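You operate a simulated robot arm through the tools that you are given. There is no shell and no other tool. Be economical: measure what you need, move in short steps, check, and stop when the job is done.

Carry out the task below with a simulated two-armed robot. There is one attempt and no reset: what you move stays moved.

Task
Take the white-cap juice bottle and leave it on the shelf under the steel table. Put the cashew tub that expires last from the top of the side table on the thick price card there. Put the pea bag from the top of the side table on the shelf under the steel table. Put the mango pack on the steel table left of the grey juicer. Put one of the white tubs from the steel table right of the grey juicer on the top of the right unit. Put two of the large bottles from the free top of the fruit bench on the top of the left unit. Any order will do. Set down upright: white-cap juice bottle, cashew tub, large bottle.

The check looks at the end state, three seconds after you hand in, the way a careful person would. Anything else that was tipped, shoved, dropped, spilled or broken makes it a failure. A push-on lid holds only when it is set on centred and level and pressed home; a screw cap is set on level and turned clockwise until tight.

Robot
Two 7-joint arms with four-finger grippers on one trunk, on a base that drives. Base frame: it is fixed to the floor where the robot stands at the start and does not move with it; the origin is under the middle of the robot, x ahead of it, y to its left, z up; the surface under the hand at the start is at about z = 0.75. Readings come in m, rad, newtons and seconds.
The left shoulder is at the start at [0.04, 0.181, 1.13], the right one opposite. With the tool pointing down near the work surface each hand reaches from about 0.3 to 0.82 m from the robot's upright axis, wherever it stands, measured 20 degrees to its own side. Places, roughly: cashew tub [0.5, 0.75, 0.75]; large bottle (9x9x24 cm) [0, -4.5, 1]; mango pack [0.5, 1, 0.75]; pea bag [0.75, 1, 0.75]; shelf under the steel table [0.5, -1.6, 0.2]; steel table left of the grey juicer [0.5, -1.1, 0.7]; thick price card [0.75, 0.75, 0.75]; top of the left unit [-3.4, -3.5, 0.7]; top of the right unit [-2.4, -3.5, 0.7]; white tub [0.5, -2, 0.75]; white-cap juice bottle [0.5, 0, 0.75]. Payload 3.67 kg a hand.
The TCP of each hand is the grasp point between the finger pads, 0.028 m short of the fingertips. In the tool frame z runs along the fingers and y along their closing line. Largest opening 0.112 m; the body of the gripper starts 0.073 m behind the TCP.
Orientation is that of the tool frame in the base frame, as [roll, pitch, yaw] about the fixed x, y, z axes, in that order (R = Rz(yaw) Ry(pitch) Rx(roll)). With the fingers straight down and closing along the base's y, the tool's x points along the base's -x, its y along +y and its z along -z.

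Tools
- The arms move only by the tool apply_moves. It takes "left_deltas", "right_deltas" or both (then of equal length, played together; a hand with none holds still); each is a list of rows, each a list of 7 numbers: the shift along the tool's x, y, z in m, then the turn, a rotation vector about the tool's x, y, z in rad, then the finger opening in m, from 0 to 0.112. In form: [[dx, dy, dz, ax, ay, az, jaw], ...]. A call has 1 to 8 rows; each row shifts and turns the commanded pose from where the row before left it, along the tool's axes as they then stand. Rows are played at 5 a second. More than 0.05 m and 0.15 rad between two rows, or a gripper value outside its range, and nothing of the call is played. Where a pose cannot be reached the arm comes as near as it can. A force on the tool above 40 N (or 10 N above the force at the start of the call, whichever is more), or a blocked arm, ends the call early, and 0.2 s more pass. The fingers move at their own pace and stop on an object; they squeeze with about 43 N. The grip force told is the motor's: it shows also when the fingers shut on nothing. Time passes only in rows, and 0.2 s behind the last, so rows that do not move let the fingers close. It gives the time, the measured TCP pose, the force on the tool (base axes), the opening and the grip force at its end, in the units of the frame above (readings bear some noise), with the torque about the TCP (base axes, N m) and any sound that the robot's microphone picked up, and new pictures: "show" is both (left out), scene, wrist or none (wrist: the cameras of the hands that moved).
- Cameras (640 x 400 px; columns grow to the right, rows downward): "scene" is now at [0.1032, -0.009, 1.3508]; the picture's right is [-0.13, -0.99, 0.00], its down [-0.65, 0.08, -0.75] and it looks along [0.75, -0.10, -0.66] (base axes); focal length 214 px, centre (320, 200). "left" rides on the left gripper at [0.06, 0.018, -0.104] in its tool frame; the picture's right is [-0.29, 0.96, 0.00], its down [-0.80, -0.24, -0.55] and it looks along [-0.53, -0.16, 0.83] (tool axes); focal length 234 px, centre (320, 200). "right" rides on the right gripper at [0.06, -0.018, -0.104] in its tool frame; the picture's right is [0.29, 0.96, 0.00], its down [-0.80, 0.24, -0.55] and it looks along [-0.53, 0.16, 0.83] (tool axes); focal length 234 px, centre (320, 200). There is no depth. A picture from a camera that has moved, and an enlarged one, comes with that camera's place and axes in the base frame and with its lens.
- raise_lower(by): slides the trunk up (or, below 0, down) by that many m; the arms and the scene camera ride with it, the base frame stays. It gives what a move gives, with no picture.
- roll_base(legs): drives the robot by 1 to 6 legs, each [ahead, left, turn to the left] in m, m and rad, along the robot's own axes; the way and the turn of a leg run together, so that a leg with both is an arc; at most 1.5 m and 3.142 rad a leg. The arms and the cameras ride along, it lands a little off, and it stops where it bumps. It gives what a move gives, and a new picture of the scene camera.
- turn_head(pan, tilt): turns the head with the scene camera to pan (to the left, within 1.501 rad either way) and tilt (down, from -0.506 to 1.204), counted from straight ahead of the robot. It gives what a move gives, and a new picture of the scene camera.
- zoom(camera, box): a new picture of the part [left, top, right, bottom] of that camera's present view, enlarged. No time passes.
- job_done(): hands the job in; it is judged then, once.

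Go step by step. Nothing tells you exact positions but the pictures and the camera data: compare them with the known pose of the tool, close in by small moves and look again before you grip or let go. The budget is 207 turns and 260 pictures, counting those below and the enlarged ones. Unless the task says otherwise, let go and move clear before handing in.

The tools are called after "Call:" as a command line: name --argument value ..., lists and objects as JSON in quotes. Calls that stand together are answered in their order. apply_moves: Moves the arms, as the interface text tells. Its arguments: {"type":"object","properties":{"left_deltas":{"type":"array","items":{"type":"array","items":{"type":"number"}}},"right_deltas":{"type":"array","items":{"type":"array","items":{"type":"number"}}},"show":{"type":"string","enum":["both","scene","wrist","none"]}},"required":[]} The other tools are called the same way: raise_lower (by) slides the trunk up or down; roll_base (legs) drives the base; turn_head (pan, tilt) turns the head that bears the scene camera; zoom (camera, box) takes an enlarged picture of a part of a camera's view; job_done () hands the job in.

At the start:

```text
time_s: 0.0
left_eef_pos: [0.4871, 0.5057, 1.0519]
left_ee_rot: [3.141, 0.0, 3.14]
left_force: [0.2, 0.3, 0.2]
left_moment: [-0.02, -0.02, -0.03]
left_finger_gap: 0.1123
left_grasp_force: 0.0
right_eef_pos: [0.5032, 0.0658, 1.04]
right_ee_rot: [3.141, 0.0, 3.14]
right_force: [-0.7, 0.9, -0.1]
right_moment: [0.0, 0.01, 0.0]
right_finger_gap: 0.1118
right_grasp_force: 0.0
trunk travel left (down, up): [-0.25, 0.264]
robot x, y, heading: [0.0022, 0.0008, 0.004]
head pan, tilt: [-0.127, 0.717]
```

scene: 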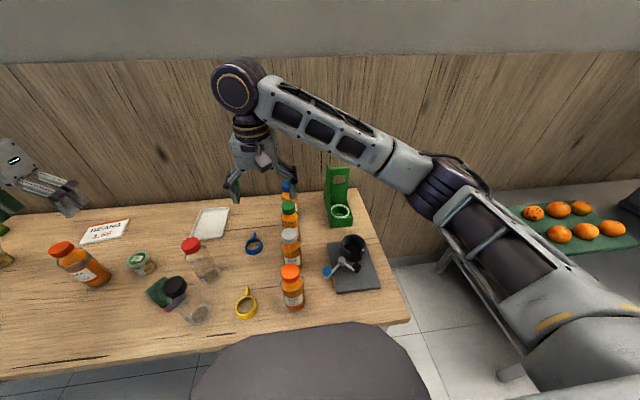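
right: 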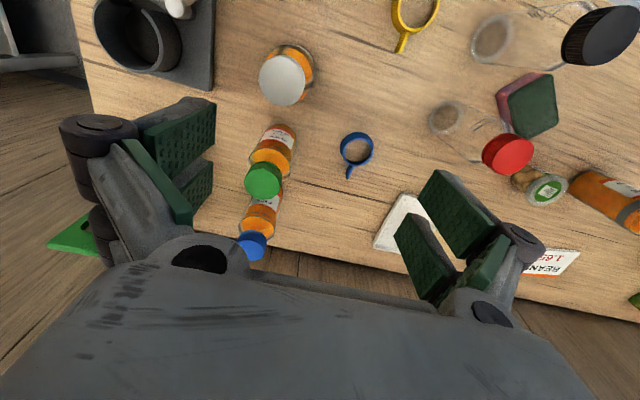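
left: 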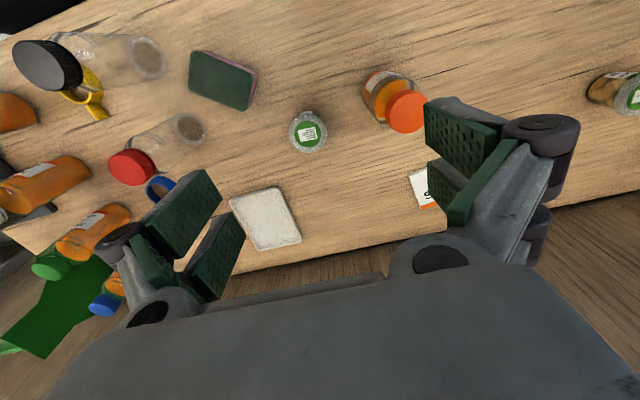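

I see the table ahead with a row of juice bottles (blue, green, white, orange caps), with the white-cap one near the middle. First I look around to the left and right.

Call:
turn_head --pan 0.8 --tilt 0.6

Call:
turn_head --pan -1.2 --tilt 0.5

```text
time_s: 1.2
left_eef_pos: [0.4868, 0.5044, 1.0528]
left_ee_rot: [-3.141, -0.001, -3.141]
left_force: [-0.4, 0.2, 0.3]
left_moment: [-0.01, 0.03, -0.05]
left_finger_gap: 0.112
left_grasp_force: 0.1
right_eef_pos: [0.5032, 0.0663, 1.0386]
right_ee_rot: [3.141, 0.0, 3.141]
right_force: [0.3, 0.2, -0.1]
right_moment: [0.02, -0.02, 0.0]
right_finger_gap: 0.1121
right_grasp_force: 0.0
trunk travel left (down, up): [-0.25, 0.264]
robot x, y, heading: [-0.0039, -0.0011, -0.002]
head pan, tilt: [0.799, 0.6]
camera scene: at [0.0813, 0.0651, 1.3609], right [0.72, -0.7, 0.0], down [-0.39, -0.4, -0.82], along [0.58, 0.59, -0.57], focal length 214 px, centre (320, 200)
```

scene: 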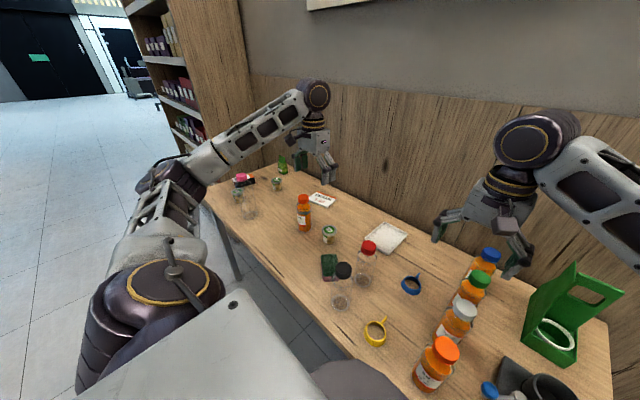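

```text
time_s: 3.1
left_eef_pos: [0.4869, 0.5052, 1.0517]
left_ee_rot: [3.141, -0.001, -3.14]
left_force: [1.0, 0.3, 0.6]
left_moment: [0.01, 0.0, 0.03]
left_finger_gap: 0.112
left_grasp_force: 0.0
right_eef_pos: [0.5033, 0.0662, 1.0391]
right_ee_rot: [3.14, 0.001, -3.141]
right_force: [0.0, 0.0, -0.2]
right_moment: [-0.03, 0.03, 0.03]
right_finger_gap: 0.112
right_grasp_force: 0.1
trunk travel left (down, up): [-0.25, 0.264]
robot x, y, heading: [0.0015, 0.0015, 0.002]
head pan, tilt: [-1.201, 0.499]
camera scene: at [0.0525, -0.083, 1.37], right [-0.93, -0.36, 0.0], down [-0.17, 0.45, -0.88], along [0.32, -0.82, -0.48], focal length 214 px, centre (320, 200)
```

scene: 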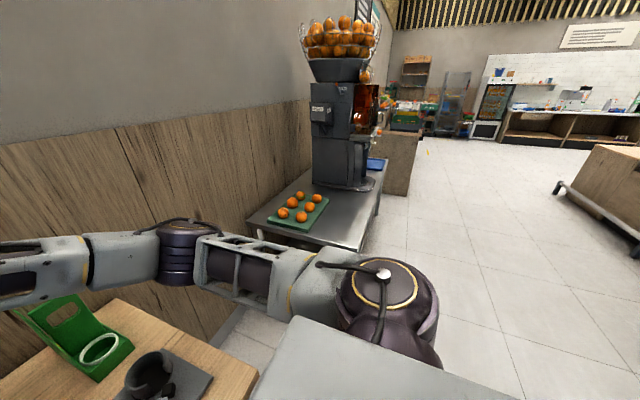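

The BEANS card near (0.71, 0.70) is probably the price card, and the cashew tubs and packs stand at the left end. I'll roll left to look at them there.

Call:
roll_base --legs '[[0, 0.75, 0]]'

Call:
turn_head --pan 0.1 --tilt 0.8

```text
time_s: 7.3
left_eef_pos: [0.4926, 1.2504, 1.0511]
left_ee_rot: [3.141, -0.002, 3.135]
left_force: [0.2, -0.1, 0.2]
left_moment: [0.0, 0.01, -0.01]
left_finger_gap: 0.112
left_grasp_force: 0.1
right_eef_pos: [0.5051, 0.8113, 1.0382]
right_ee_rot: [3.141, 0.001, 3.136]
right_force: [-0.4, -0.3, 0.7]
right_moment: [-0.01, 0.0, 0.01]
right_finger_gap: 0.1121
right_grasp_force: 0.2
trunk travel left (down, up): [-0.25, 0.264]
robot x, y, heading: [0.0012, 0.7485, 0.001]
head pan, tilt: [-1.201, 0.499]
camera scene: at [0.0542, 0.6648, 1.37], right [-0.93, -0.36, 0.0], down [-0.17, 0.45, -0.88], along [0.31, -0.82, -0.48], focal length 214 px, centre (320, 200)
```

scene: 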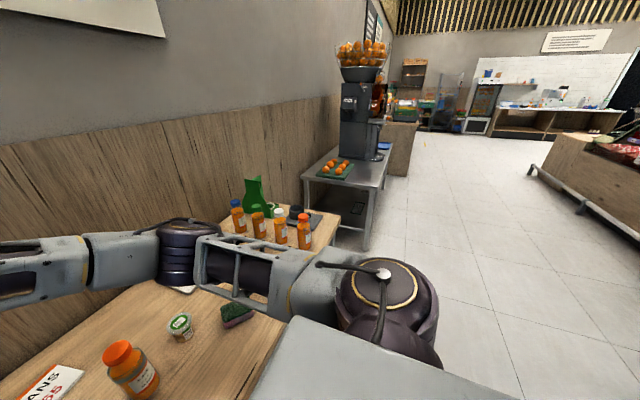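

```text
time_s: 8.8
left_eef_pos: [0.4916, 1.2499, 1.0512]
left_ee_rot: [-3.141, 0.0, 3.137]
left_force: [-0.2, -0.6, 0.2]
left_moment: [-0.03, -0.02, 0.0]
left_finger_gap: 0.1121
left_grasp_force: 0.0
right_eef_pos: [0.5054, 0.8111, 1.0395]
right_ee_rot: [3.142, 0.0, 3.135]
right_force: [0.4, 0.0, 0.2]
right_moment: [-0.01, -0.05, 0.0]
right_finger_gap: 0.112
right_grasp_force: 0.1
trunk travel left (down, up): [-0.25, 0.264]
robot x, y, heading: [0.0026, 0.7493, -0.003]
head pan, tilt: [0.099, 0.799]
camera scene: at [0.1021, 0.757, 1.344], right [0.09, -1.0, 0.0], down [-0.71, -0.07, -0.7], along [0.69, 0.06, -0.72], focal length 214 px, centre (320, 200)
```

scene: 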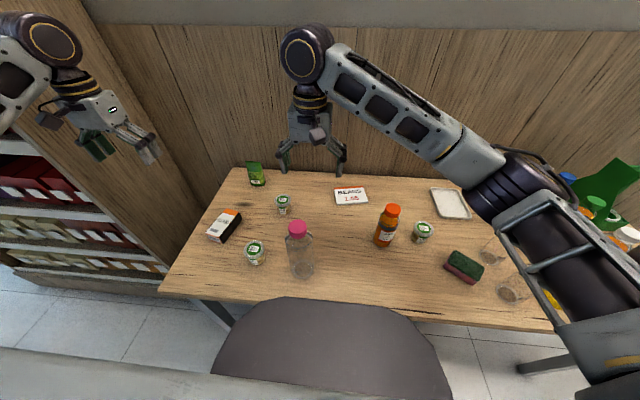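

Three green-label tubs are visible, plus a green bag (pea) and a carton (mango?). I'll zoom to read labels.

Call:
zoom --camera "scene" --box '[235, 150, 315, 200]'

Call:
zoom --camera "scene" --box '[195, 190, 315, 270]'

Call:
zoom --camera "scene" --box '[390, 210, 454, 250]'

Call:
zoom --camera "left" --box '[0, 0, 640, 400]'

Call:
zoom --camera "right" --box '[0, 0, 640, 400]'

```text
8.00 times, centred on (275, 175) of scene
camera zoom: at [0.1021, 0.757, 1.344], right [0.09, -1.0, 0.0], down [-0.71, -0.07, -0.7], along [0.69, 0.06, -0.72], focal length 1716 px, centre (680, 400)
```

zoom: 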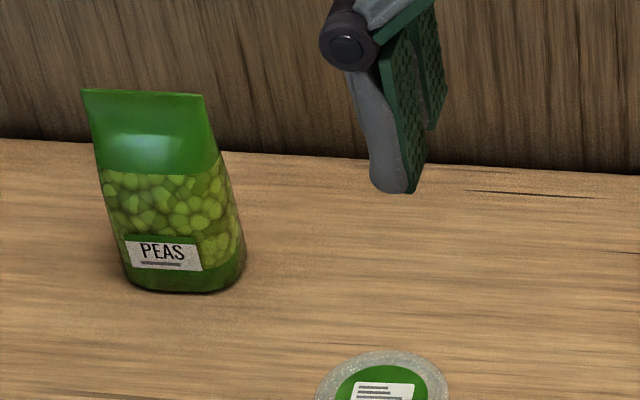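

```text
5.00 times, centred on (255, 230) of scene
camera zoom: at [0.1021, 0.757, 1.344], right [0.09, -1.0, 0.0], down [-0.71, -0.07, -0.7], along [0.69, 0.06, -0.72], focal length 1072 px, centre (645, 50)
```

zoom: 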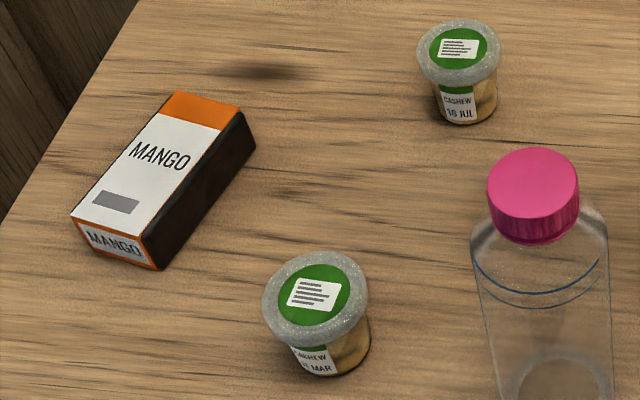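

```text
10.00 times, centred on (422, 230) of scene
camera zoom: at [0.1021, 0.757, 1.344], right [0.09, -1.0, 0.0], down [-0.71, -0.07, -0.7], along [0.69, 0.06, -0.72], focal length 2145 px, centre (-700, -100)
```

zoom: 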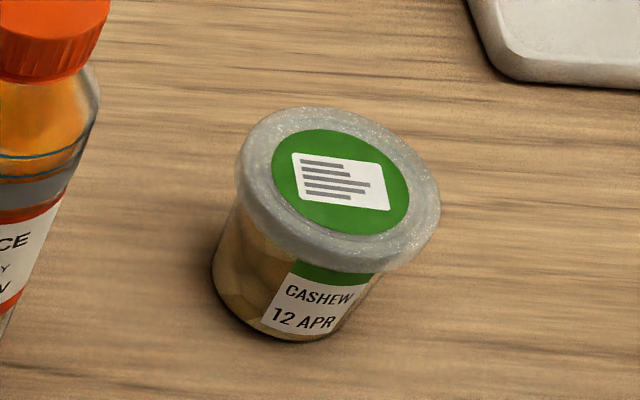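

```text
1.00 times, centred on (320, 200) of left (not enlarged: the box is as wide or as high as the picture)
camera zoom: at [0.4321, 1.268, 1.1553], right [0.29, 0.96, 0.0], down [0.8, -0.24, 0.55], along [0.53, -0.16, -0.83], focal length 234 px, centre (320, 200)
```

zoom: 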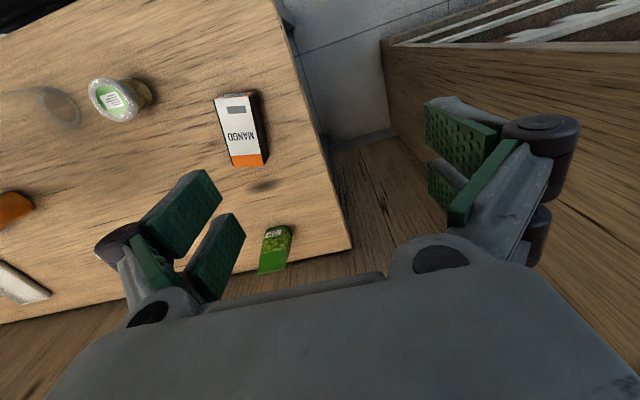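

```text
1.00 times, centred on (320, 200) of right (not enlarged: the box is as wide or as high as the picture)
camera zoom: at [0.4443, 0.7919, 1.1433], right [-0.28, 0.96, 0.0], down [0.8, 0.24, 0.55], along [0.53, 0.16, -0.83], focal length 234 px, centre (320, 200)
```

zoom: 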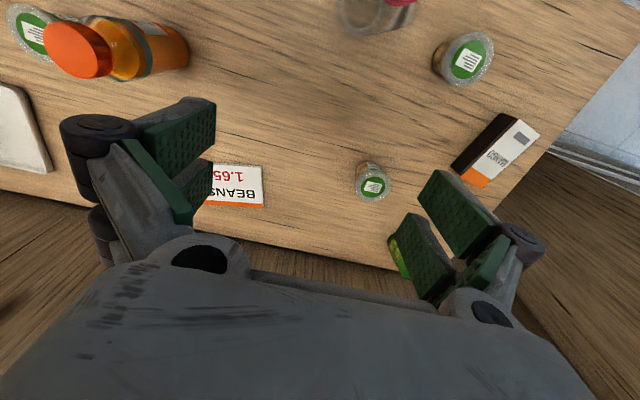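

Tub dates read MAR, 1x JUL and 12 APR, so JUL is the one, at about (0.617, 0.935). I move the right hand above it and check the date and shape.

Call:
apply_moves --right_deltas '[[-0.028, 0.031, 0.02, 0, 0, 0, 0.112], [-0.028, 0.031, 0.02, 0, 0, 0, 0.112], [-0.028, 0.031, 0.02, 0, 0, 0, 0.112], [-0.028, 0.031, 0.02, 0, 0, 0, 0.112], [0, 0, 0.04, 0, 0, 0, 0.112]]' --show "wrist"

Call:
zoom --camera "scene" --box '[250, 170, 410, 270]'

```text
time_s: 10.0
left_eef_pos: [0.4925, 1.2488, 1.0512]
left_ee_rot: [3.14, -0.003, 3.136]
left_force: [0.0, 0.1, 0.3]
left_moment: [0.03, 0.0, 0.01]
left_finger_gap: 0.1122
left_grasp_force: 0.1
right_eef_pos: [0.6184, 0.9326, 0.9195]
right_ee_rot: [3.14, -0.001, 3.137]
right_force: [-0.5, -0.5, 0.1]
right_moment: [0.01, 0.05, 0.01]
right_finger_gap: 0.112
right_grasp_force: 0.0
trunk travel left (down, up): [-0.25, 0.264]
robot x, y, heading: [0.0033, 0.7453, -0.01]
head pan, tilt: [0.099, 0.799]
camera right: at [0.5581, 0.9147, 1.0238], right [-0.28, 0.96, 0.0], down [0.8, 0.23, 0.55], along [0.53, 0.16, -0.83], focal length 234 px, centre (320, 200)
```

right: 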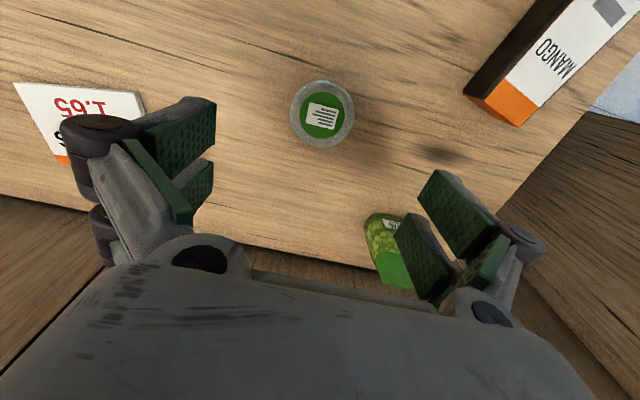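

```text
4.00 times, centred on (330, 220) of scene
camera zoom: at [0.1035, 0.7554, 1.3439], right [0.09, -1.0, 0.0], down [-0.71, -0.07, -0.7], along [0.69, 0.07, -0.72], focal length 858 px, centre (280, 120)
```

zoom: 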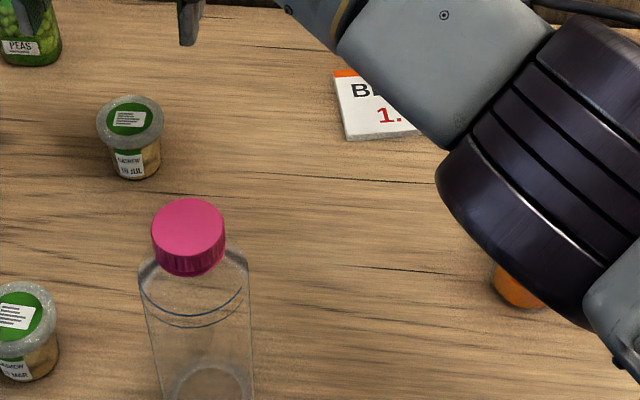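

The lid top sits at about z 0.81, x about 0.608. I descend around the tub.

Call:
apply_moves --right_deltas '[[0.01, 0, 0.045, 0, 0, 0, 0.09], [0, 0, 0.045, 0, 0, 0, 0.09], [0, 0, 0.04, 0, 0, 0, 0.09], [0, 0, 0, 0, 0, 0, 0.09]]' --show "both"

```text
time_s: 11.0
left_eef_pos: [0.491, 1.2507, 1.0516]
left_ee_rot: [3.141, 0.0, 3.135]
left_force: [-0.2, -0.5, 1.0]
left_moment: [0.04, -0.02, 0.02]
left_finger_gap: 0.1118
left_grasp_force: 0.1
right_eef_pos: [0.6129, 0.9289, 0.7881]
right_ee_rot: [-3.138, 0.004, 3.127]
right_force: [0.3, -0.6, 0.6]
right_moment: [-0.01, 0.02, -0.01]
right_finger_gap: 0.0903
right_grasp_force: 0.0
trunk travel left (down, up): [-0.25, 0.264]
robot x, y, heading: [0.0022, 0.7475, -0.004]
head pan, tilt: [0.099, 0.799]
camera scene: at [0.1018, 0.7571, 1.3441], right [0.09, -1.0, 0.0], down [-0.71, -0.07, -0.7], along [0.69, 0.07, -0.72], focal length 214 px, centre (320, 200)
camera right: at [0.5509, 0.9105, 0.8929], right [-0.27, 0.96, 0.0], down [0.8, 0.23, 0.56], along [0.54, 0.15, -0.83], focal length 234 px, centre (320, 200)
```

scene: 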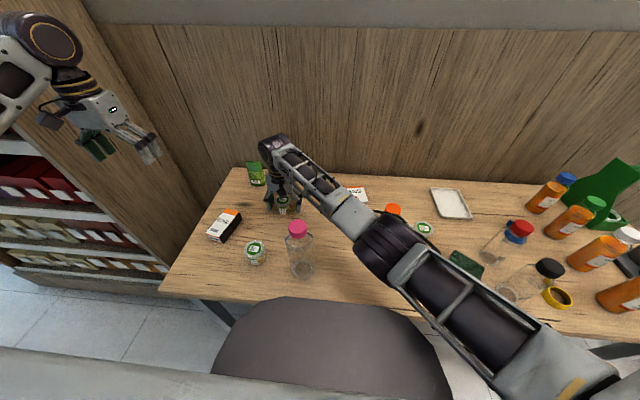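
right: 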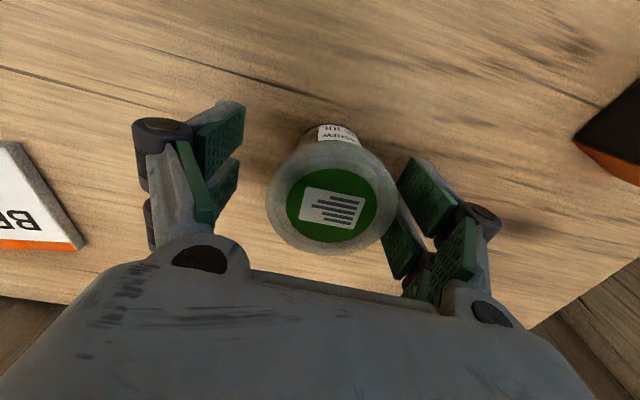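

The tub sits between the fingers. I shift 8 mm back and close.

Call:
apply_moves --right_deltas '[[0.008, 0.001, 0, 0, 0, 0, 0.09], [0, 0, 0, 0, 0, 0, 0.07], [0, 0, 0, 0, 0, 0, 0.05], [0, 0, 0, 0, 0, 0, 0.04], [0, 0, 0, 0, 0, 0, 0.04], [0, 0, -0.01, 0, 0, 0, 0.04]]' --show "wrist"

```text
time_s: 12.4
left_eef_pos: [0.4917, 1.2496, 1.0519]
left_ee_rot: [-3.139, 0.0, 3.136]
left_force: [0.3, 0.2, -0.4]
left_moment: [0.01, -0.01, 0.0]
left_finger_gap: 0.1121
left_grasp_force: 0.1
right_eef_pos: [0.6026, 0.9264, 0.7911]
right_ee_rot: [-3.129, -0.007, 3.127]
right_force: [-0.5, -1.3, -0.6]
right_moment: [-0.03, -0.01, 0.0]
right_finger_gap: 0.0578
right_grasp_force: 42.9
trunk travel left (down, up): [-0.25, 0.264]
robot x, y, heading: [0.003, 0.7483, -0.005]
head pan, tilt: [0.099, 0.799]
camera right: at [0.5422, 0.909, 0.8957], right [-0.27, 0.96, -0.01], down [0.8, 0.23, 0.55], along [0.53, 0.14, -0.84], focal length 234 px, centre (320, 200)
```

right: 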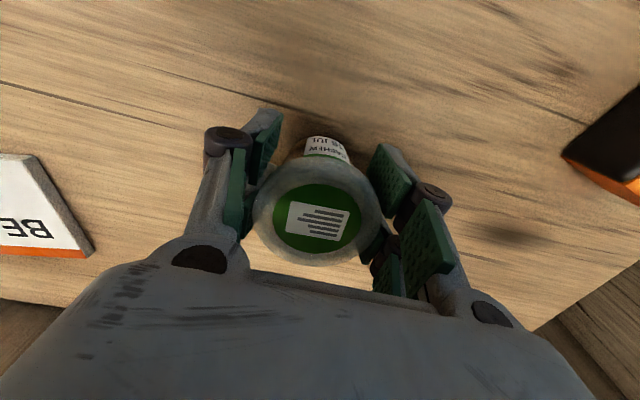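

Gripped at 0.058. I lift a little and check that the lid stays on.

Call:
apply_moves --right_deltas '[[0, 0, -0.015, 0, 0, 0, 0.04], [0, 0, -0.02, 0, 0, 0, 0.04], [0, 0, 0, 0, 0, 0, 0.04]]' --show "wrist"

Call:
zoom --camera "scene" --box '[240, 150, 400, 250]'

```text
time_s: 13.2
left_eef_pos: [0.492, 1.2505, 1.0519]
left_ee_rot: [3.141, 0.0, 3.138]
left_force: [0.2, -0.1, 0.1]
left_moment: [-0.01, -0.03, 0.0]
left_finger_gap: 0.1121
left_grasp_force: 0.1
right_eef_pos: [0.6039, 0.9302, 0.8335]
right_ee_rot: [-3.139, 0.001, 3.126]
right_force: [0.2, 0.2, 0.4]
right_moment: [0.01, 0.03, 0.01]
right_finger_gap: 0.0569
right_grasp_force: 42.8
trunk travel left (down, up): [-0.25, 0.264]
robot x, y, heading: [-0.0011, 0.7465, -0.006]
head pan, tilt: [0.099, 0.799]
camera right: at [0.5434, 0.9118, 0.9371], right [-0.27, 0.96, 0.0], down [0.8, 0.23, 0.55], along [0.53, 0.15, -0.83], focal length 234 px, centre (320, 200)
```

right: 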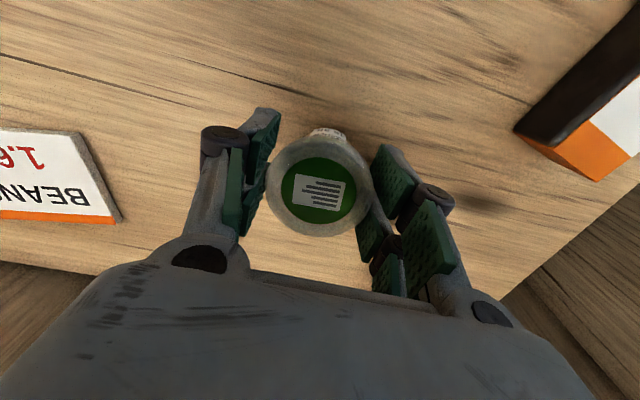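

```text
4.00 times, centred on (320, 200) of scene
camera zoom: at [0.1024, 0.7571, 1.344], right [0.09, -1.0, 0.0], down [-0.71, -0.07, -0.7], along [0.69, 0.07, -0.72], focal length 858 px, centre (320, 200)
```

zoom: 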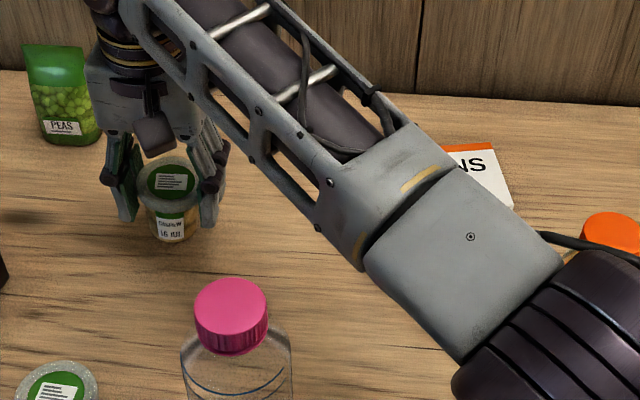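

The tub reads 16 JUL and came up with its lid. The card centre is about (0.70, 0.69). I carry it there at height.

Call:
apply_moves --right_deltas '[[0, 0, -0.04, 0, 0, 0, 0.04], [-0.0155, -0.04, -0.005, 0, 0, 0, 0.04], [-0.0155, -0.04, -0.005, 0, 0, 0, 0.04], [-0.0155, -0.04, 0, 0, 0, 0, 0.04], [-0.0155, -0.04, 0, 0, 0, 0, 0.04], [-0.0155, -0.04, 0, 0, 0, 0, 0.04], [-0.0155, -0.04, 0, 0, 0, 0, 0.04], [0, 0, 0, 0, 0, 0, 0.04]]' --show "both"

```text
time_s: 15.0
left_eef_pos: [0.4916, 1.2512, 1.0516]
left_ee_rot: [-3.141, 0.0, 3.136]
left_force: [0.3, 0.2, -0.4]
left_moment: [0.0, -0.03, 0.01]
left_finger_gap: 0.1123
left_grasp_force: 0.1
right_eef_pos: [0.6897, 0.6957, 0.8856]
right_ee_rot: [-3.141, 0.001, 3.135]
right_force: [0.1, 0.1, -0.4]
right_moment: [0.0, -0.01, -0.03]
right_finger_gap: 0.057
right_grasp_force: 43.0
trunk travel left (down, up): [-0.25, 0.264]
robot x, y, heading: [-0.002, 0.7483, -0.003]
head pan, tilt: [0.099, 0.799]
camera scene: at [0.1019, 0.7579, 1.344], right [0.09, -1.0, 0.0], down [-0.71, -0.07, -0.7], along [0.69, 0.06, -0.72], focal length 214 px, centre (320, 200)
camera right: at [0.6297, 0.6778, 0.9902], right [-0.28, 0.96, 0.0], down [0.8, 0.24, 0.55], along [0.53, 0.16, -0.83], focal length 234 px, centre (320, 200)
```

scene: 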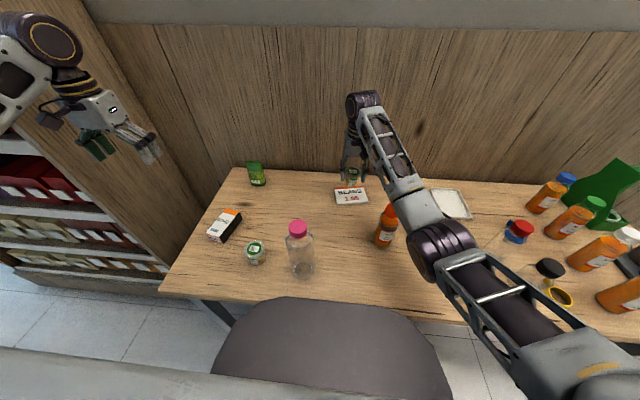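
right: 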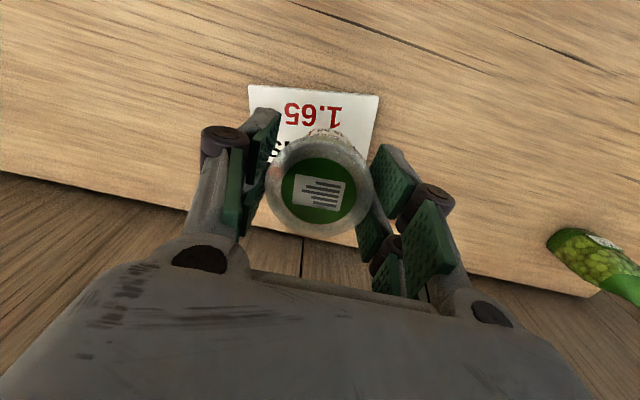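

The card centre is about (0.708, 0.692), so I adjust 1–2 cm forward and go down nearly to contact.

Call:
apply_moves --right_deltas '[[-0.014, -0.003, 0.02, 0, 0, 0, 0.04], [0, 0, 0.03, 0, 0, 0, 0.04], [0, 0, 0.018, 0, 0, 0, 0.04], [0, 0, 0, 0, 0, 0, 0.04]]' --show "wrist"

Call:
zoom --camera "scene" --box '[310, 150, 406, 210]'

```text
time_s: 16.0
left_eef_pos: [0.4911, 1.252, 1.0542]
left_ee_rot: [3.141, 0.001, 3.138]
left_force: [0.8, 0.3, -0.2]
left_moment: [0.01, -0.01, 0.01]
left_finger_gap: 0.112
left_grasp_force: 0.1
right_eef_pos: [0.7038, 0.6919, 0.8219]
right_ee_rot: [3.141, 0.007, 3.136]
right_force: [1.5, -0.7, 18.7]
right_moment: [-0.31, 0.0, 0.03]
right_finger_gap: 0.0568
right_grasp_force: 43.5
trunk travel left (down, up): [-0.25, 0.264]
robot x, y, heading: [-0.0012, 0.7483, -0.008]
head pan, tilt: [0.099, 0.799]
camera right: at [0.6424, 0.6737, 0.9255], right [-0.28, 0.96, 0.0], down [0.8, 0.23, 0.56], along [0.54, 0.16, -0.83], focal length 234 px, centre (320, 200)
```

right: 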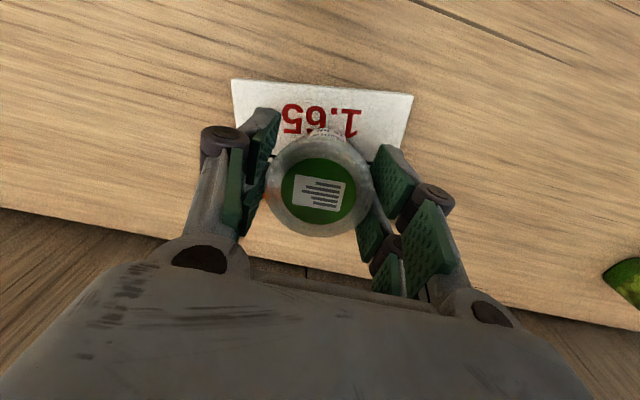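

```text
6.67 times, centred on (358, 180) of scene
camera zoom: at [0.1003, 0.7572, 1.3444], right [0.09, -1.0, 0.0], down [-0.71, -0.07, -0.7], along [0.69, 0.07, -0.72], focal length 1430 px, centre (67, 333)
```

zoom: 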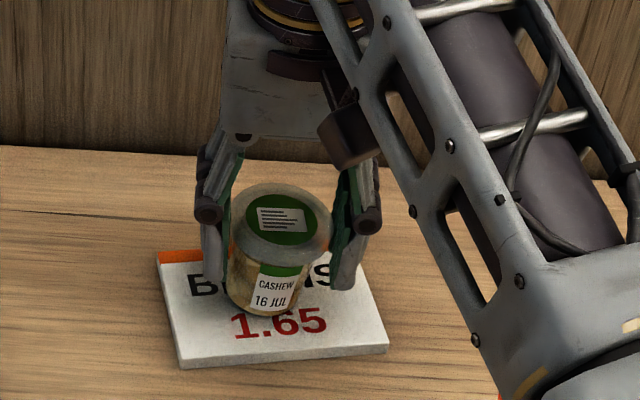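

The tub stands on the card (contact 19 N). I ease up slightly, open and retreat.

Call:
apply_moves --right_deltas '[[0, 0, -0.003, 0, 0, 0, 0.04], [0, 0, 0, 0, 0, 0, 0.065], [0, 0, 0, 0, 0, 0, 0.085], [0, 0, 0, 0, 0, 0, 0.085], [0, 0, -0.04, 0, 0, 0, 0.085], [0, 0, -0.05, 0, 0, 0, 0.085], [0, 0, -0.05, 0, 0, 0, 0.085]]' --show "wrist"

Call:
zoom --camera "scene" --box '[310, 150, 406, 210]'

```text
time_s: 17.6
left_eef_pos: [0.4913, 1.2503, 1.0536]
left_ee_rot: [3.141, 0.0, 3.136]
left_force: [-0.1, 0.4, 0.0]
left_moment: [0.03, 0.01, 0.04]
left_finger_gap: 0.112
left_grasp_force: 0.1
right_eef_pos: [0.7019, 0.6892, 0.9605]
right_ee_rot: [3.14, -0.002, 3.136]
right_force: [-0.5, 0.1, -0.3]
right_moment: [-0.02, 0.0, -0.02]
right_finger_gap: 0.0852
right_grasp_force: 0.1
trunk travel left (down, up): [-0.25, 0.264]
robot x, y, heading: [0.0026, 0.7486, -0.01]
head pan, tilt: [0.099, 0.799]
camera right: at [0.6415, 0.6692, 1.0643], right [-0.28, 0.96, 0.0], down [0.8, 0.23, 0.55], along [0.53, 0.16, -0.83], focal length 234 px, centre (320, 200)
```

right: 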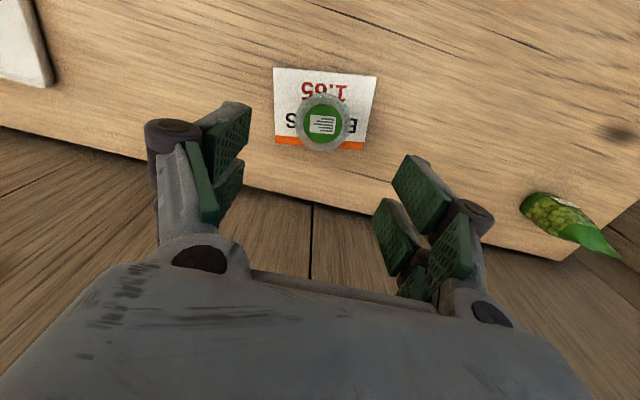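

```text
6.67 times, centred on (358, 180) of scene
camera zoom: at [0.1012, 0.7562, 1.3441], right [0.09, -1.0, 0.0], down [-0.71, -0.07, -0.7], along [0.69, 0.07, -0.72], focal length 1430 px, centre (67, 333)
```

zoom: 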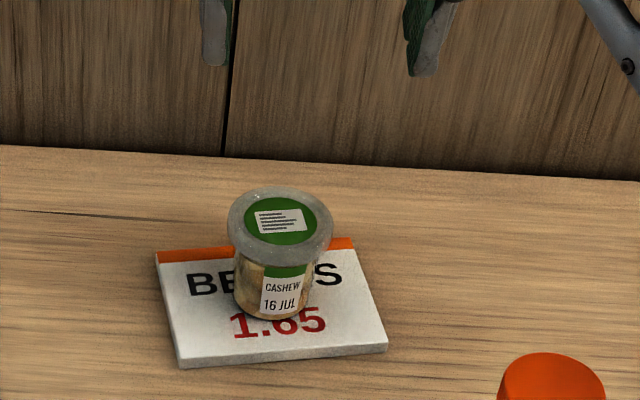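

The tub is done. Next comes the pea bag at about (0.745, 1.068): the left hand goes there to pre-grasp while the right one retracts.

Call:
apply_moves --left_deltas '[[-0.0266, -0.0263, 0.024, 0, 0, 0, 0.1], [-0.0266, -0.0263, 0.024, 0, 0, 0, 0.1], [-0.0266, -0.0263, 0.024, 0, 0, 0, 0.1], [-0.0266, -0.0263, 0.024, 0, 0, 0, 0.1], [-0.0266, -0.0263, 0.024, 0, 0, 0, 0.1], [-0.0266, -0.0263, 0.024, 0, 0, 0, 0.1], [-0.0266, -0.0263, 0.024, 0, 0, 0, 0.1]]' --right_deltas '[[0.025, -0.02, -0.01, 0, 0, 0, 0.112], [0.025, -0.02, -0.01, 0, 0, 0, 0.112], [0.025, -0.02, -0.01, 0, 0, 0, 0.112], [0.025, -0.02, -0.01, 0, 0, 0, 0.112], [0.025, -0.02, -0.01, 0, 0, 0, 0.112], [0.025, -0.02, -0.01, 0, 0, 0, 0.112], [0.025, -0.02, -0.01, 0, 0, 0, 0.112]]' --show "none"

Call:
apply_moves --left_deltas '[[0, 0, 0, 0, -0.15, 0, 0.1], [0, 0, 0, 0, -0.15, 0, 0.1], [0, 0, 0, 0, -0.15, 0, 0.1], [0, 0, 0, 0, -0.15, 0, 0.1], [0, 0, 0, 0, -0.15, 0, 0.1], [0, 0, 0, 0, 0, 0, 0.1]]' --show "both"

```text
time_s: 19.2
left_eef_pos: [0.6766, 1.0645, 0.8834]
left_ee_rot: [3.139, -0.001, 3.137]
left_force: [0.5, -0.5, 0.4]
left_moment: [0.01, 0.02, 0.04]
left_finger_gap: 0.1001
left_grasp_force: 0.0
right_eef_pos: [0.5313, 0.5513, 1.0284]
right_ee_rot: [3.139, -0.002, 3.136]
right_force: [1.0, -0.1, 0.3]
right_moment: [-0.01, 0.0, 0.02]
right_finger_gap: 0.1121
right_grasp_force: 0.0
trunk travel left (down, up): [-0.25, 0.264]
robot x, y, heading: [0.0019, 0.7461, -0.005]
head pan, tilt: [0.099, 0.799]
```

```text
time_s: 20.6
left_eef_pos: [0.6775, 1.0656, 0.8837]
left_ee_rot: [3.14, 0.75, 3.137]
left_force: [0.3, -0.2, 0.4]
left_moment: [0.02, 0.01, 0.02]
left_finger_gap: 0.0998
left_grasp_force: 0.1
right_eef_pos: [0.5308, 0.5517, 1.0291]
right_ee_rot: [3.14, -0.001, 3.136]
right_force: [0.5, -0.3, -0.8]
right_moment: [0.02, -0.01, 0.0]
right_finger_gap: 0.112
right_grasp_force: 0.1
trunk travel left (down, up): [-0.25, 0.264]
robot x, y, heading: [0.0053, 0.7477, -0.009]
head pan, tilt: [0.099, 0.799]
camera scene: at [0.1025, 0.7566, 1.344], right [0.09, -1.0, 0.0], down [-0.71, -0.07, -0.7], along [0.69, 0.07, -0.72], focal length 214 px, centre (320, 200)
camera left: at [0.5627, 1.083, 0.919], right [0.22, 0.96, 0.2], down [0.2, -0.24, 0.95], along [0.95, -0.16, -0.25], focal length 234 px, centre (320, 200)
```

scene: 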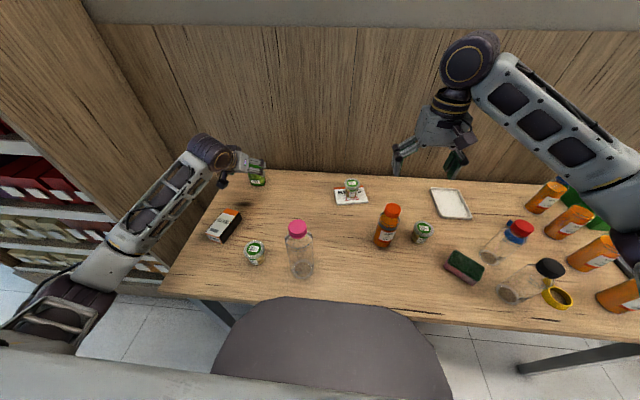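
left: 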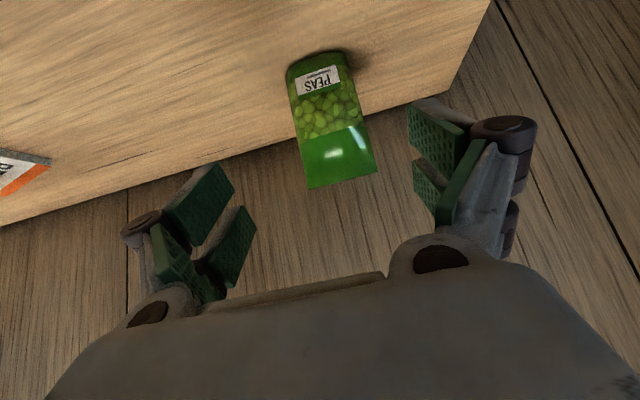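

The bag is centred between the fingers, about 1 cm left. I advance along the tool axis and close.

Call:
apply_moves --left_deltas '[[0.004, 0.01, 0.034, 0, 0, 0, 0.1], [0, 0, 0.035, 0, 0, 0, 0.1], [0, 0, 0.034, 0, 0, 0, 0.1], [0, 0, 0, 0, 0, 0, 0.08], [0, 0, 0, 0, 0, 0, 0.06], [0, 0, 0, 0, 0, 0, 0.03], [0, 0, 0, 0, 0, 0, 0.03]]' --show "wrist"

```text
time_s: 22.2
left_eef_pos: [0.7442, 1.0741, 0.806]
left_ee_rot: [3.141, 0.75, 3.138]
left_force: [0.7, -0.4, 2.7]
left_moment: [-0.07, -0.07, -0.02]
left_finger_gap: 0.0593
left_grasp_force: 42.9
right_eef_pos: [0.5309, 0.5521, 1.0298]
right_ee_rot: [-3.14, 0.0, 3.137]
right_force: [0.4, 0.5, 0.1]
right_moment: [0.02, 0.05, 0.02]
right_finger_gap: 0.112
right_grasp_force: 0.1
trunk travel left (down, up): [-0.25, 0.264]
robot x, y, heading: [0.0046, 0.7471, -0.008]
head pan, tilt: [0.099, 0.799]
camera left: at [0.6295, 1.0935, 0.8408], right [0.22, 0.96, 0.2], down [0.2, -0.24, 0.95], along [0.95, -0.17, -0.25], focal length 234 px, centre (320, 200)
```

left: 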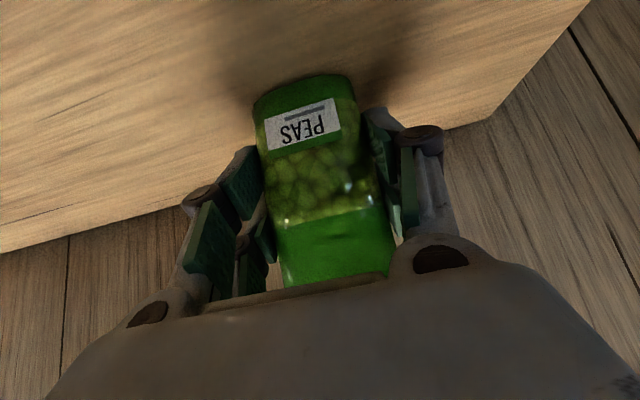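

Gripped. I lift and pull back.

Call:
apply_moves --left_deltas '[[-0.0307, 0, -0.0329, 0, 0, 0, 0.03], [-0.0307, 0, -0.0329, 0, 0, 0, 0.03], [-0.0307, 0, -0.0329, 0, 0, 0, 0.03], [-0.0307, 0, -0.0329, 0, 0, 0, 0.03], [0.0365, 0, -0.034, 0, 0, 0, 0.03], [0.0365, 0, -0.034, 0, 0, 0, 0.03], [0.0365, 0, -0.034, 0, 0, 0, 0.03], [0.0365, 0, -0.034, 0, 0, 0, 0.03]]' --show "scene"

```text
time_s: 24.0
left_eef_pos: [0.5418, 1.0758, 0.9856]
left_ee_rot: [3.141, 0.751, 3.134]
left_force: [0.6, -0.1, -0.7]
left_moment: [0.01, 0.02, -0.03]
left_finger_gap: 0.0592
left_grasp_force: 42.9
right_eef_pos: [0.5288, 0.5514, 1.0315]
right_ee_rot: [3.141, 0.002, 3.136]
right_force: [-1.2, -0.1, -0.5]
right_moment: [0.03, -0.06, 0.02]
right_finger_gap: 0.1121
right_grasp_force: 0.0
trunk travel left (down, up): [-0.25, 0.264]
robot x, y, heading: [0.0014, 0.7465, -0.01]
head pan, tilt: [0.099, 0.799]
camera scene: at [0.1004, 0.7572, 1.3442], right [0.09, -1.0, 0.0], down [-0.71, -0.07, -0.7], along [0.69, 0.06, -0.72], focal length 214 px, centre (320, 200)
```

scene: 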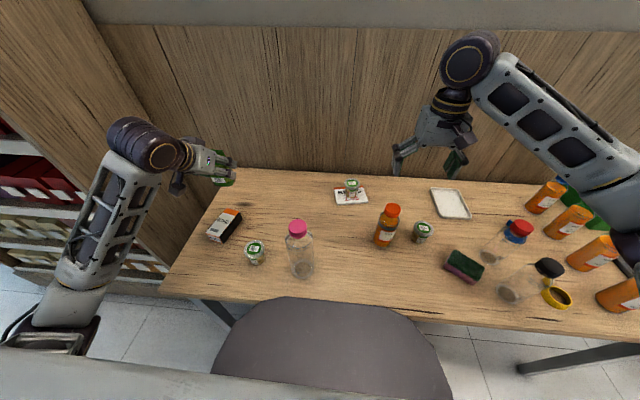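

Pea bag held. I raise the trunk for clearance and roll right toward the juice bottle.

Call:
raise_lower --by 0.2

Call:
roll_base --legs '[[0, -0.7, 0]]'

Call:
turn_head --pan -0.1 --tilt 0.9

```text
time_s: 26.2
left_eef_pos: [0.5433, 1.0765, 1.1849]
left_ee_rot: [-3.141, 0.748, 3.137]
left_force: [-0.8, 0.5, -1.7]
left_moment: [-0.01, 0.0, 0.01]
left_finger_gap: 0.0592
left_grasp_force: 42.8
right_eef_pos: [0.5312, 0.5526, 1.23]
right_ee_rot: [3.141, -0.001, 3.137]
right_force: [-0.5, -0.6, -0.4]
right_moment: [-0.05, 0.01, 0.01]
right_finger_gap: 0.1119
right_grasp_force: 0.0
trunk travel left (down, up): [-0.45, 0.064]
robot x, y, heading: [0.0022, 0.7441, -0.005]
head pan, tilt: [0.099, 0.799]
```

```text
time_s: 30.2
left_eef_pos: [0.5404, 0.3615, 1.1847]
left_ee_rot: [3.141, 0.749, -3.142]
left_force: [-0.3, 0.6, -0.6]
left_moment: [0.02, 0.01, -0.01]
left_finger_gap: 0.059
left_grasp_force: 42.0
right_eef_pos: [0.5321, -0.1633, 1.2296]
right_ee_rot: [3.141, 0.001, -3.138]
right_force: [0.4, 0.6, -0.7]
right_moment: [0.01, 0.02, 0.02]
right_finger_gap: 0.112
right_grasp_force: 0.0
trunk travel left (down, up): [-0.45, 0.064]
robot x, y, heading: [0.0003, 0.0292, -0.001]
head pan, tilt: [0.099, 0.799]
camera scene: at [0.1005, 0.0392, 1.5441], right [0.1, -0.99, 0.0], down [-0.71, -0.07, -0.7], along [0.69, 0.07, -0.72], focal length 214 px, centre (320, 200)
```

scene: 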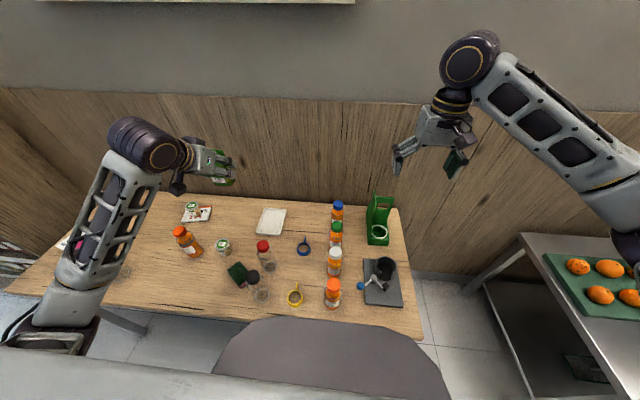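

```text
time_s: 30.9
left_eef_pos: [0.5403, 0.3609, 1.1846]
left_ee_rot: [-3.142, 0.748, -3.141]
left_force: [-0.1, -0.1, 0.1]
left_moment: [-0.03, 0.0, 0.03]
left_finger_gap: 0.0592
left_grasp_force: 43.4
right_eef_pos: [0.5313, -0.1639, 1.23]
right_ee_rot: [-3.141, 0.001, -3.141]
right_force: [0.2, -1.1, -0.8]
right_moment: [-0.02, 0.02, 0.01]
right_finger_gap: 0.1123
right_grasp_force: 0.2
trunk travel left (down, up): [-0.45, 0.064]
robot x, y, heading: [0.0015, 0.0317, 0.002]
head pan, tilt: [-0.099, 0.901]
camera scene: at [0.0954, 0.0226, 1.5362], right [-0.1, -1.0, 0.0], down [-0.78, 0.08, -0.62], along [0.62, -0.06, -0.78], focal length 214 px, centre (320, 200)
```

scene: 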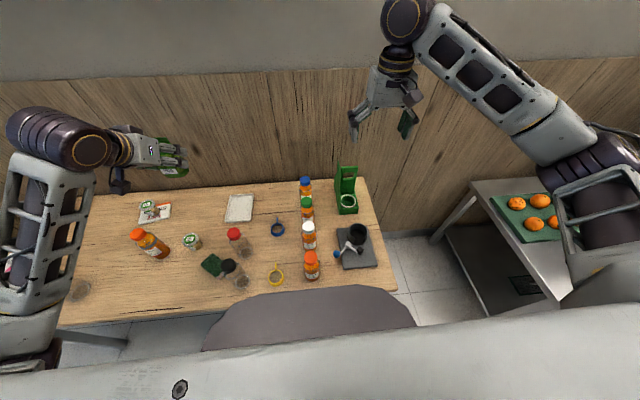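

Call:
zoom --camera "scene" --box '[260, 170, 388, 290]'

Call:
zoom --camera "right" --box '[0, 0, 640, 400]'

```text
3.33 times, centred on (324, 230) of scene
camera zoom: at [0.0954, 0.0226, 1.5362], right [-0.1, -1.0, 0.0], down [-0.78, 0.08, -0.62], along [0.62, -0.06, -0.78], focal length 715 px, centre (307, 100)
```

zoom: 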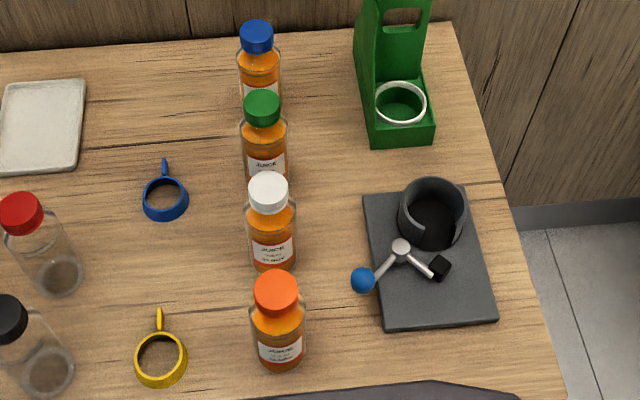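

```text
1.00 times, centred on (320, 200) of right (not enlarged: the box is as wide or as high as the picture)
camera zoom: at [0.4701, -0.1834, 1.3339], right [-0.29, 0.96, 0.0], down [0.8, 0.24, 0.55], along [0.53, 0.16, -0.83], focal length 234 px, centre (320, 200)
```

zoom: 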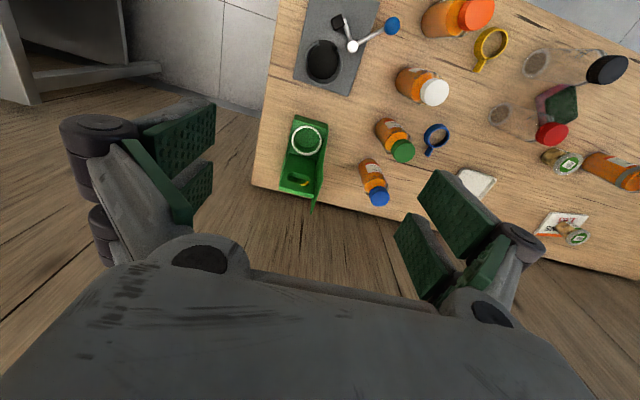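

The white-cap bottle stands near (0.493, 0.028) with its cap top at about 0.894. I bring the right hand above it.

Call:
apply_moves --right_deltas '[[0.0065, 0.032, 0.035, 0, 0, 0, 0.1], [0.0065, 0.032, 0.035, 0, 0, 0, 0.1], [0.0065, 0.032, 0.035, 0, 0, 0, 0.1], [0.0065, 0.032, 0.035, 0, 0, 0, 0.1], [0.0065, 0.032, 0.035, 0, 0, 0, 0.1], [0.0065, 0.032, 0.035, 0, 0, 0, 0.1], [0, 0, 0.04, 0, 0, 0, 0.1], [0, 0, 0, 0, 0, 0, 0.1]]' --show "both"

```text
time_s: 32.7
left_eef_pos: [0.5394, 0.3607, 1.1846]
left_ee_rot: [-3.141, 0.747, -3.139]
left_force: [0.9, 0.0, -0.8]
left_moment: [0.02, -0.01, 0.05]
left_finger_gap: 0.0591
left_grasp_force: 43.3
right_eef_pos: [0.4938, 0.0287, 0.9795]
right_ee_rot: [-3.139, 0.0, -3.139]
right_force: [0.7, -0.1, 0.3]
right_moment: [0.01, 0.0, 0.04]
right_finger_gap: 0.1001
right_grasp_force: 0.1
trunk travel left (down, up): [-0.45, 0.064]
robot x, y, heading: [0.0013, 0.0305, 0.001]
head pan, tilt: [-0.099, 0.901]
camera scene: at [0.0952, 0.0232, 1.5362], right [-0.1, -1.0, 0.0], down [-0.78, 0.08, -0.62], along [0.62, -0.06, -0.78], focal length 214 px, centre (320, 200)
camera right: at [0.4327, 0.0098, 1.0839], right [-0.29, 0.96, 0.0], down [0.8, 0.24, 0.55], along [0.53, 0.16, -0.83], focal length 234 px, centre (320, 200)
```

scene: 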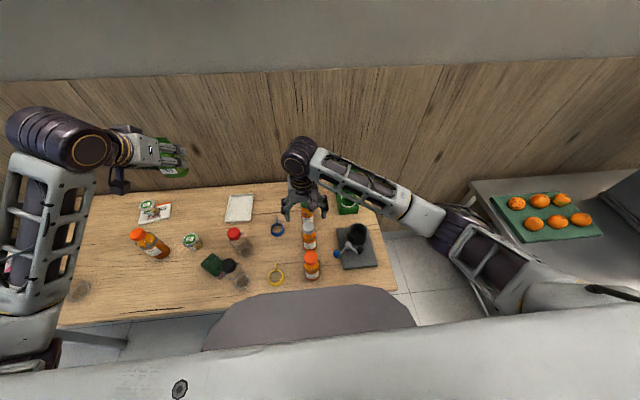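
right: 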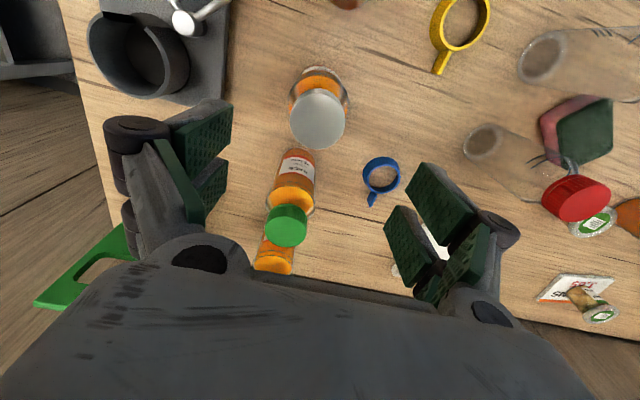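

The cap appears at about (0.478, 0.022), so I correct and descend partially.

Call:
apply_moves --right_deltas '[[0.015, -0.006, 0, 0, 0, 0, 0.1], [0, 0, 0.04, 0, 0, 0, 0.1], [0, 0, 0.04, 0, 0, 0, 0.1], [0, 0, 0, 0, 0, 0, 0.1]]' --show "wrist"

Call:
zoom --camera "scene" --box '[260, 170, 388, 290]'

```text
time_s: 33.7
left_eef_pos: [0.5398, 0.3601, 1.1858]
left_ee_rot: [-3.142, 0.749, -3.14]
left_force: [-0.6, 0.8, -0.9]
left_moment: [-0.01, -0.02, 0.02]
left_finger_gap: 0.0593
left_grasp_force: 43.1
right_eef_pos: [0.4777, 0.0221, 0.899]
right_ee_rot: [-3.141, -0.001, -3.139]
right_force: [0.3, -0.2, 0.3]
right_moment: [0.02, -0.01, 0.01]
right_finger_gap: 0.1001
right_grasp_force: 0.1
trunk travel left (down, up): [-0.45, 0.064]
robot x, y, heading: [-0.0039, 0.0297, 0.0]
head pan, tilt: [-0.099, 0.901]
camera right: at [0.4169, 0.0024, 1.0038], right [-0.29, 0.96, 0.0], down [0.8, 0.24, 0.55], along [0.53, 0.16, -0.83], focal length 234 px, centre (320, 200)
```

right: 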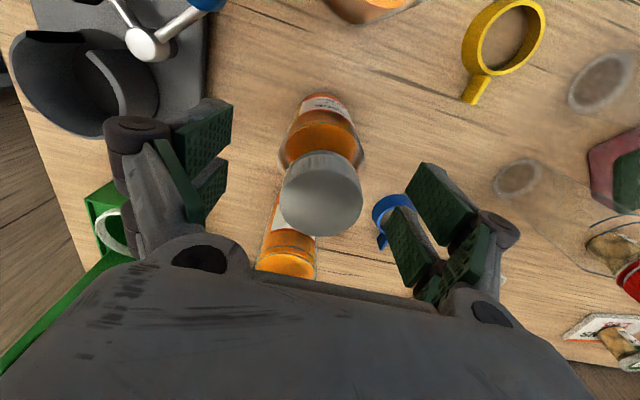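

```text
3.33 times, centred on (324, 230) of scene
camera zoom: at [0.0949, 0.0229, 1.5362], right [-0.1, -1.0, 0.0], down [-0.78, 0.08, -0.62], along [0.62, -0.06, -0.78], focal length 715 px, centre (307, 100)
```

zoom: 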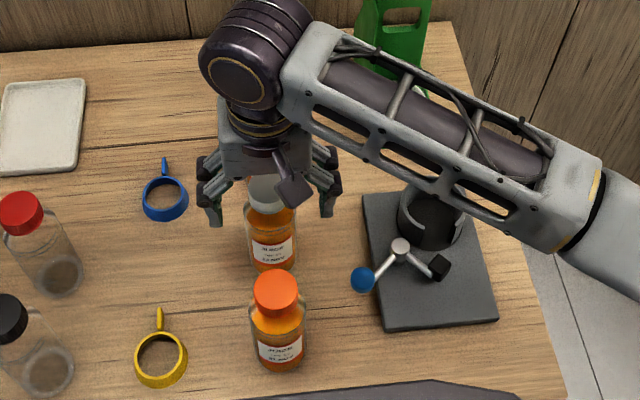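

The cap top is at about 0.897, so I descend to TCP 0.837 and close.

Call:
apply_moves --right_deltas '[[-0.003, 0.001, 0.03, 0, 0, 0, 0.1], [0, 0, 0.032, 0, 0, 0, 0.1], [0, 0, 0, 0, 0, 0, 0.1], [0, 0, 0, 0, 0, 0, 0.08], [0, 0, 0, 0, 0, 0, 0.06], [0, 0, 0, 0, 0, 0, 0.03], [0, 0, 0, 0, 0, 0, 0.03]]' --show "wrist"

```text
time_s: 35.3
left_eef_pos: [0.5398, 0.3604, 1.1858]
left_ee_rot: [3.141, 0.749, -3.14]
left_force: [0.1, -0.2, 0.2]
left_moment: [0.03, 0.0, 0.01]
left_finger_gap: 0.0594
left_grasp_force: 43.0
right_eef_pos: [0.479, 0.0234, 0.8404]
right_ee_rot: [-3.14, 0.001, -3.139]
right_force: [-0.3, 0.0, 0.2]
right_moment: [0.03, 0.05, 0.0]
right_finger_gap: 0.054
right_grasp_force: 43.4
trunk travel left (down, up): [-0.45, 0.064]
robot x, y, heading: [-0.0009, 0.0309, 0.003]
head pan, tilt: [-0.099, 0.901]
camera right: at [0.4176, 0.0038, 0.943], right [-0.29, 0.96, 0.0], down [0.8, 0.24, 0.55], along [0.53, 0.16, -0.83], focal length 234 px, centre (320, 200)
```

right: 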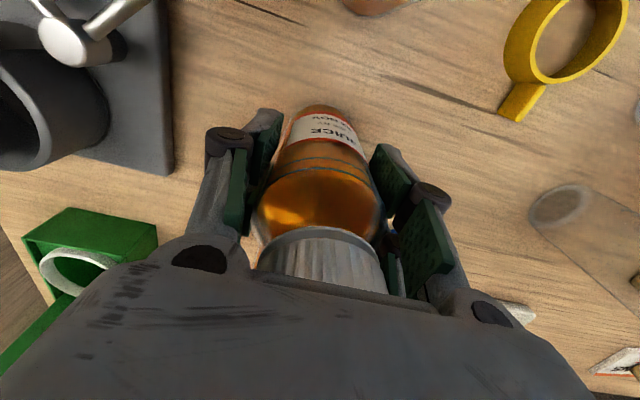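

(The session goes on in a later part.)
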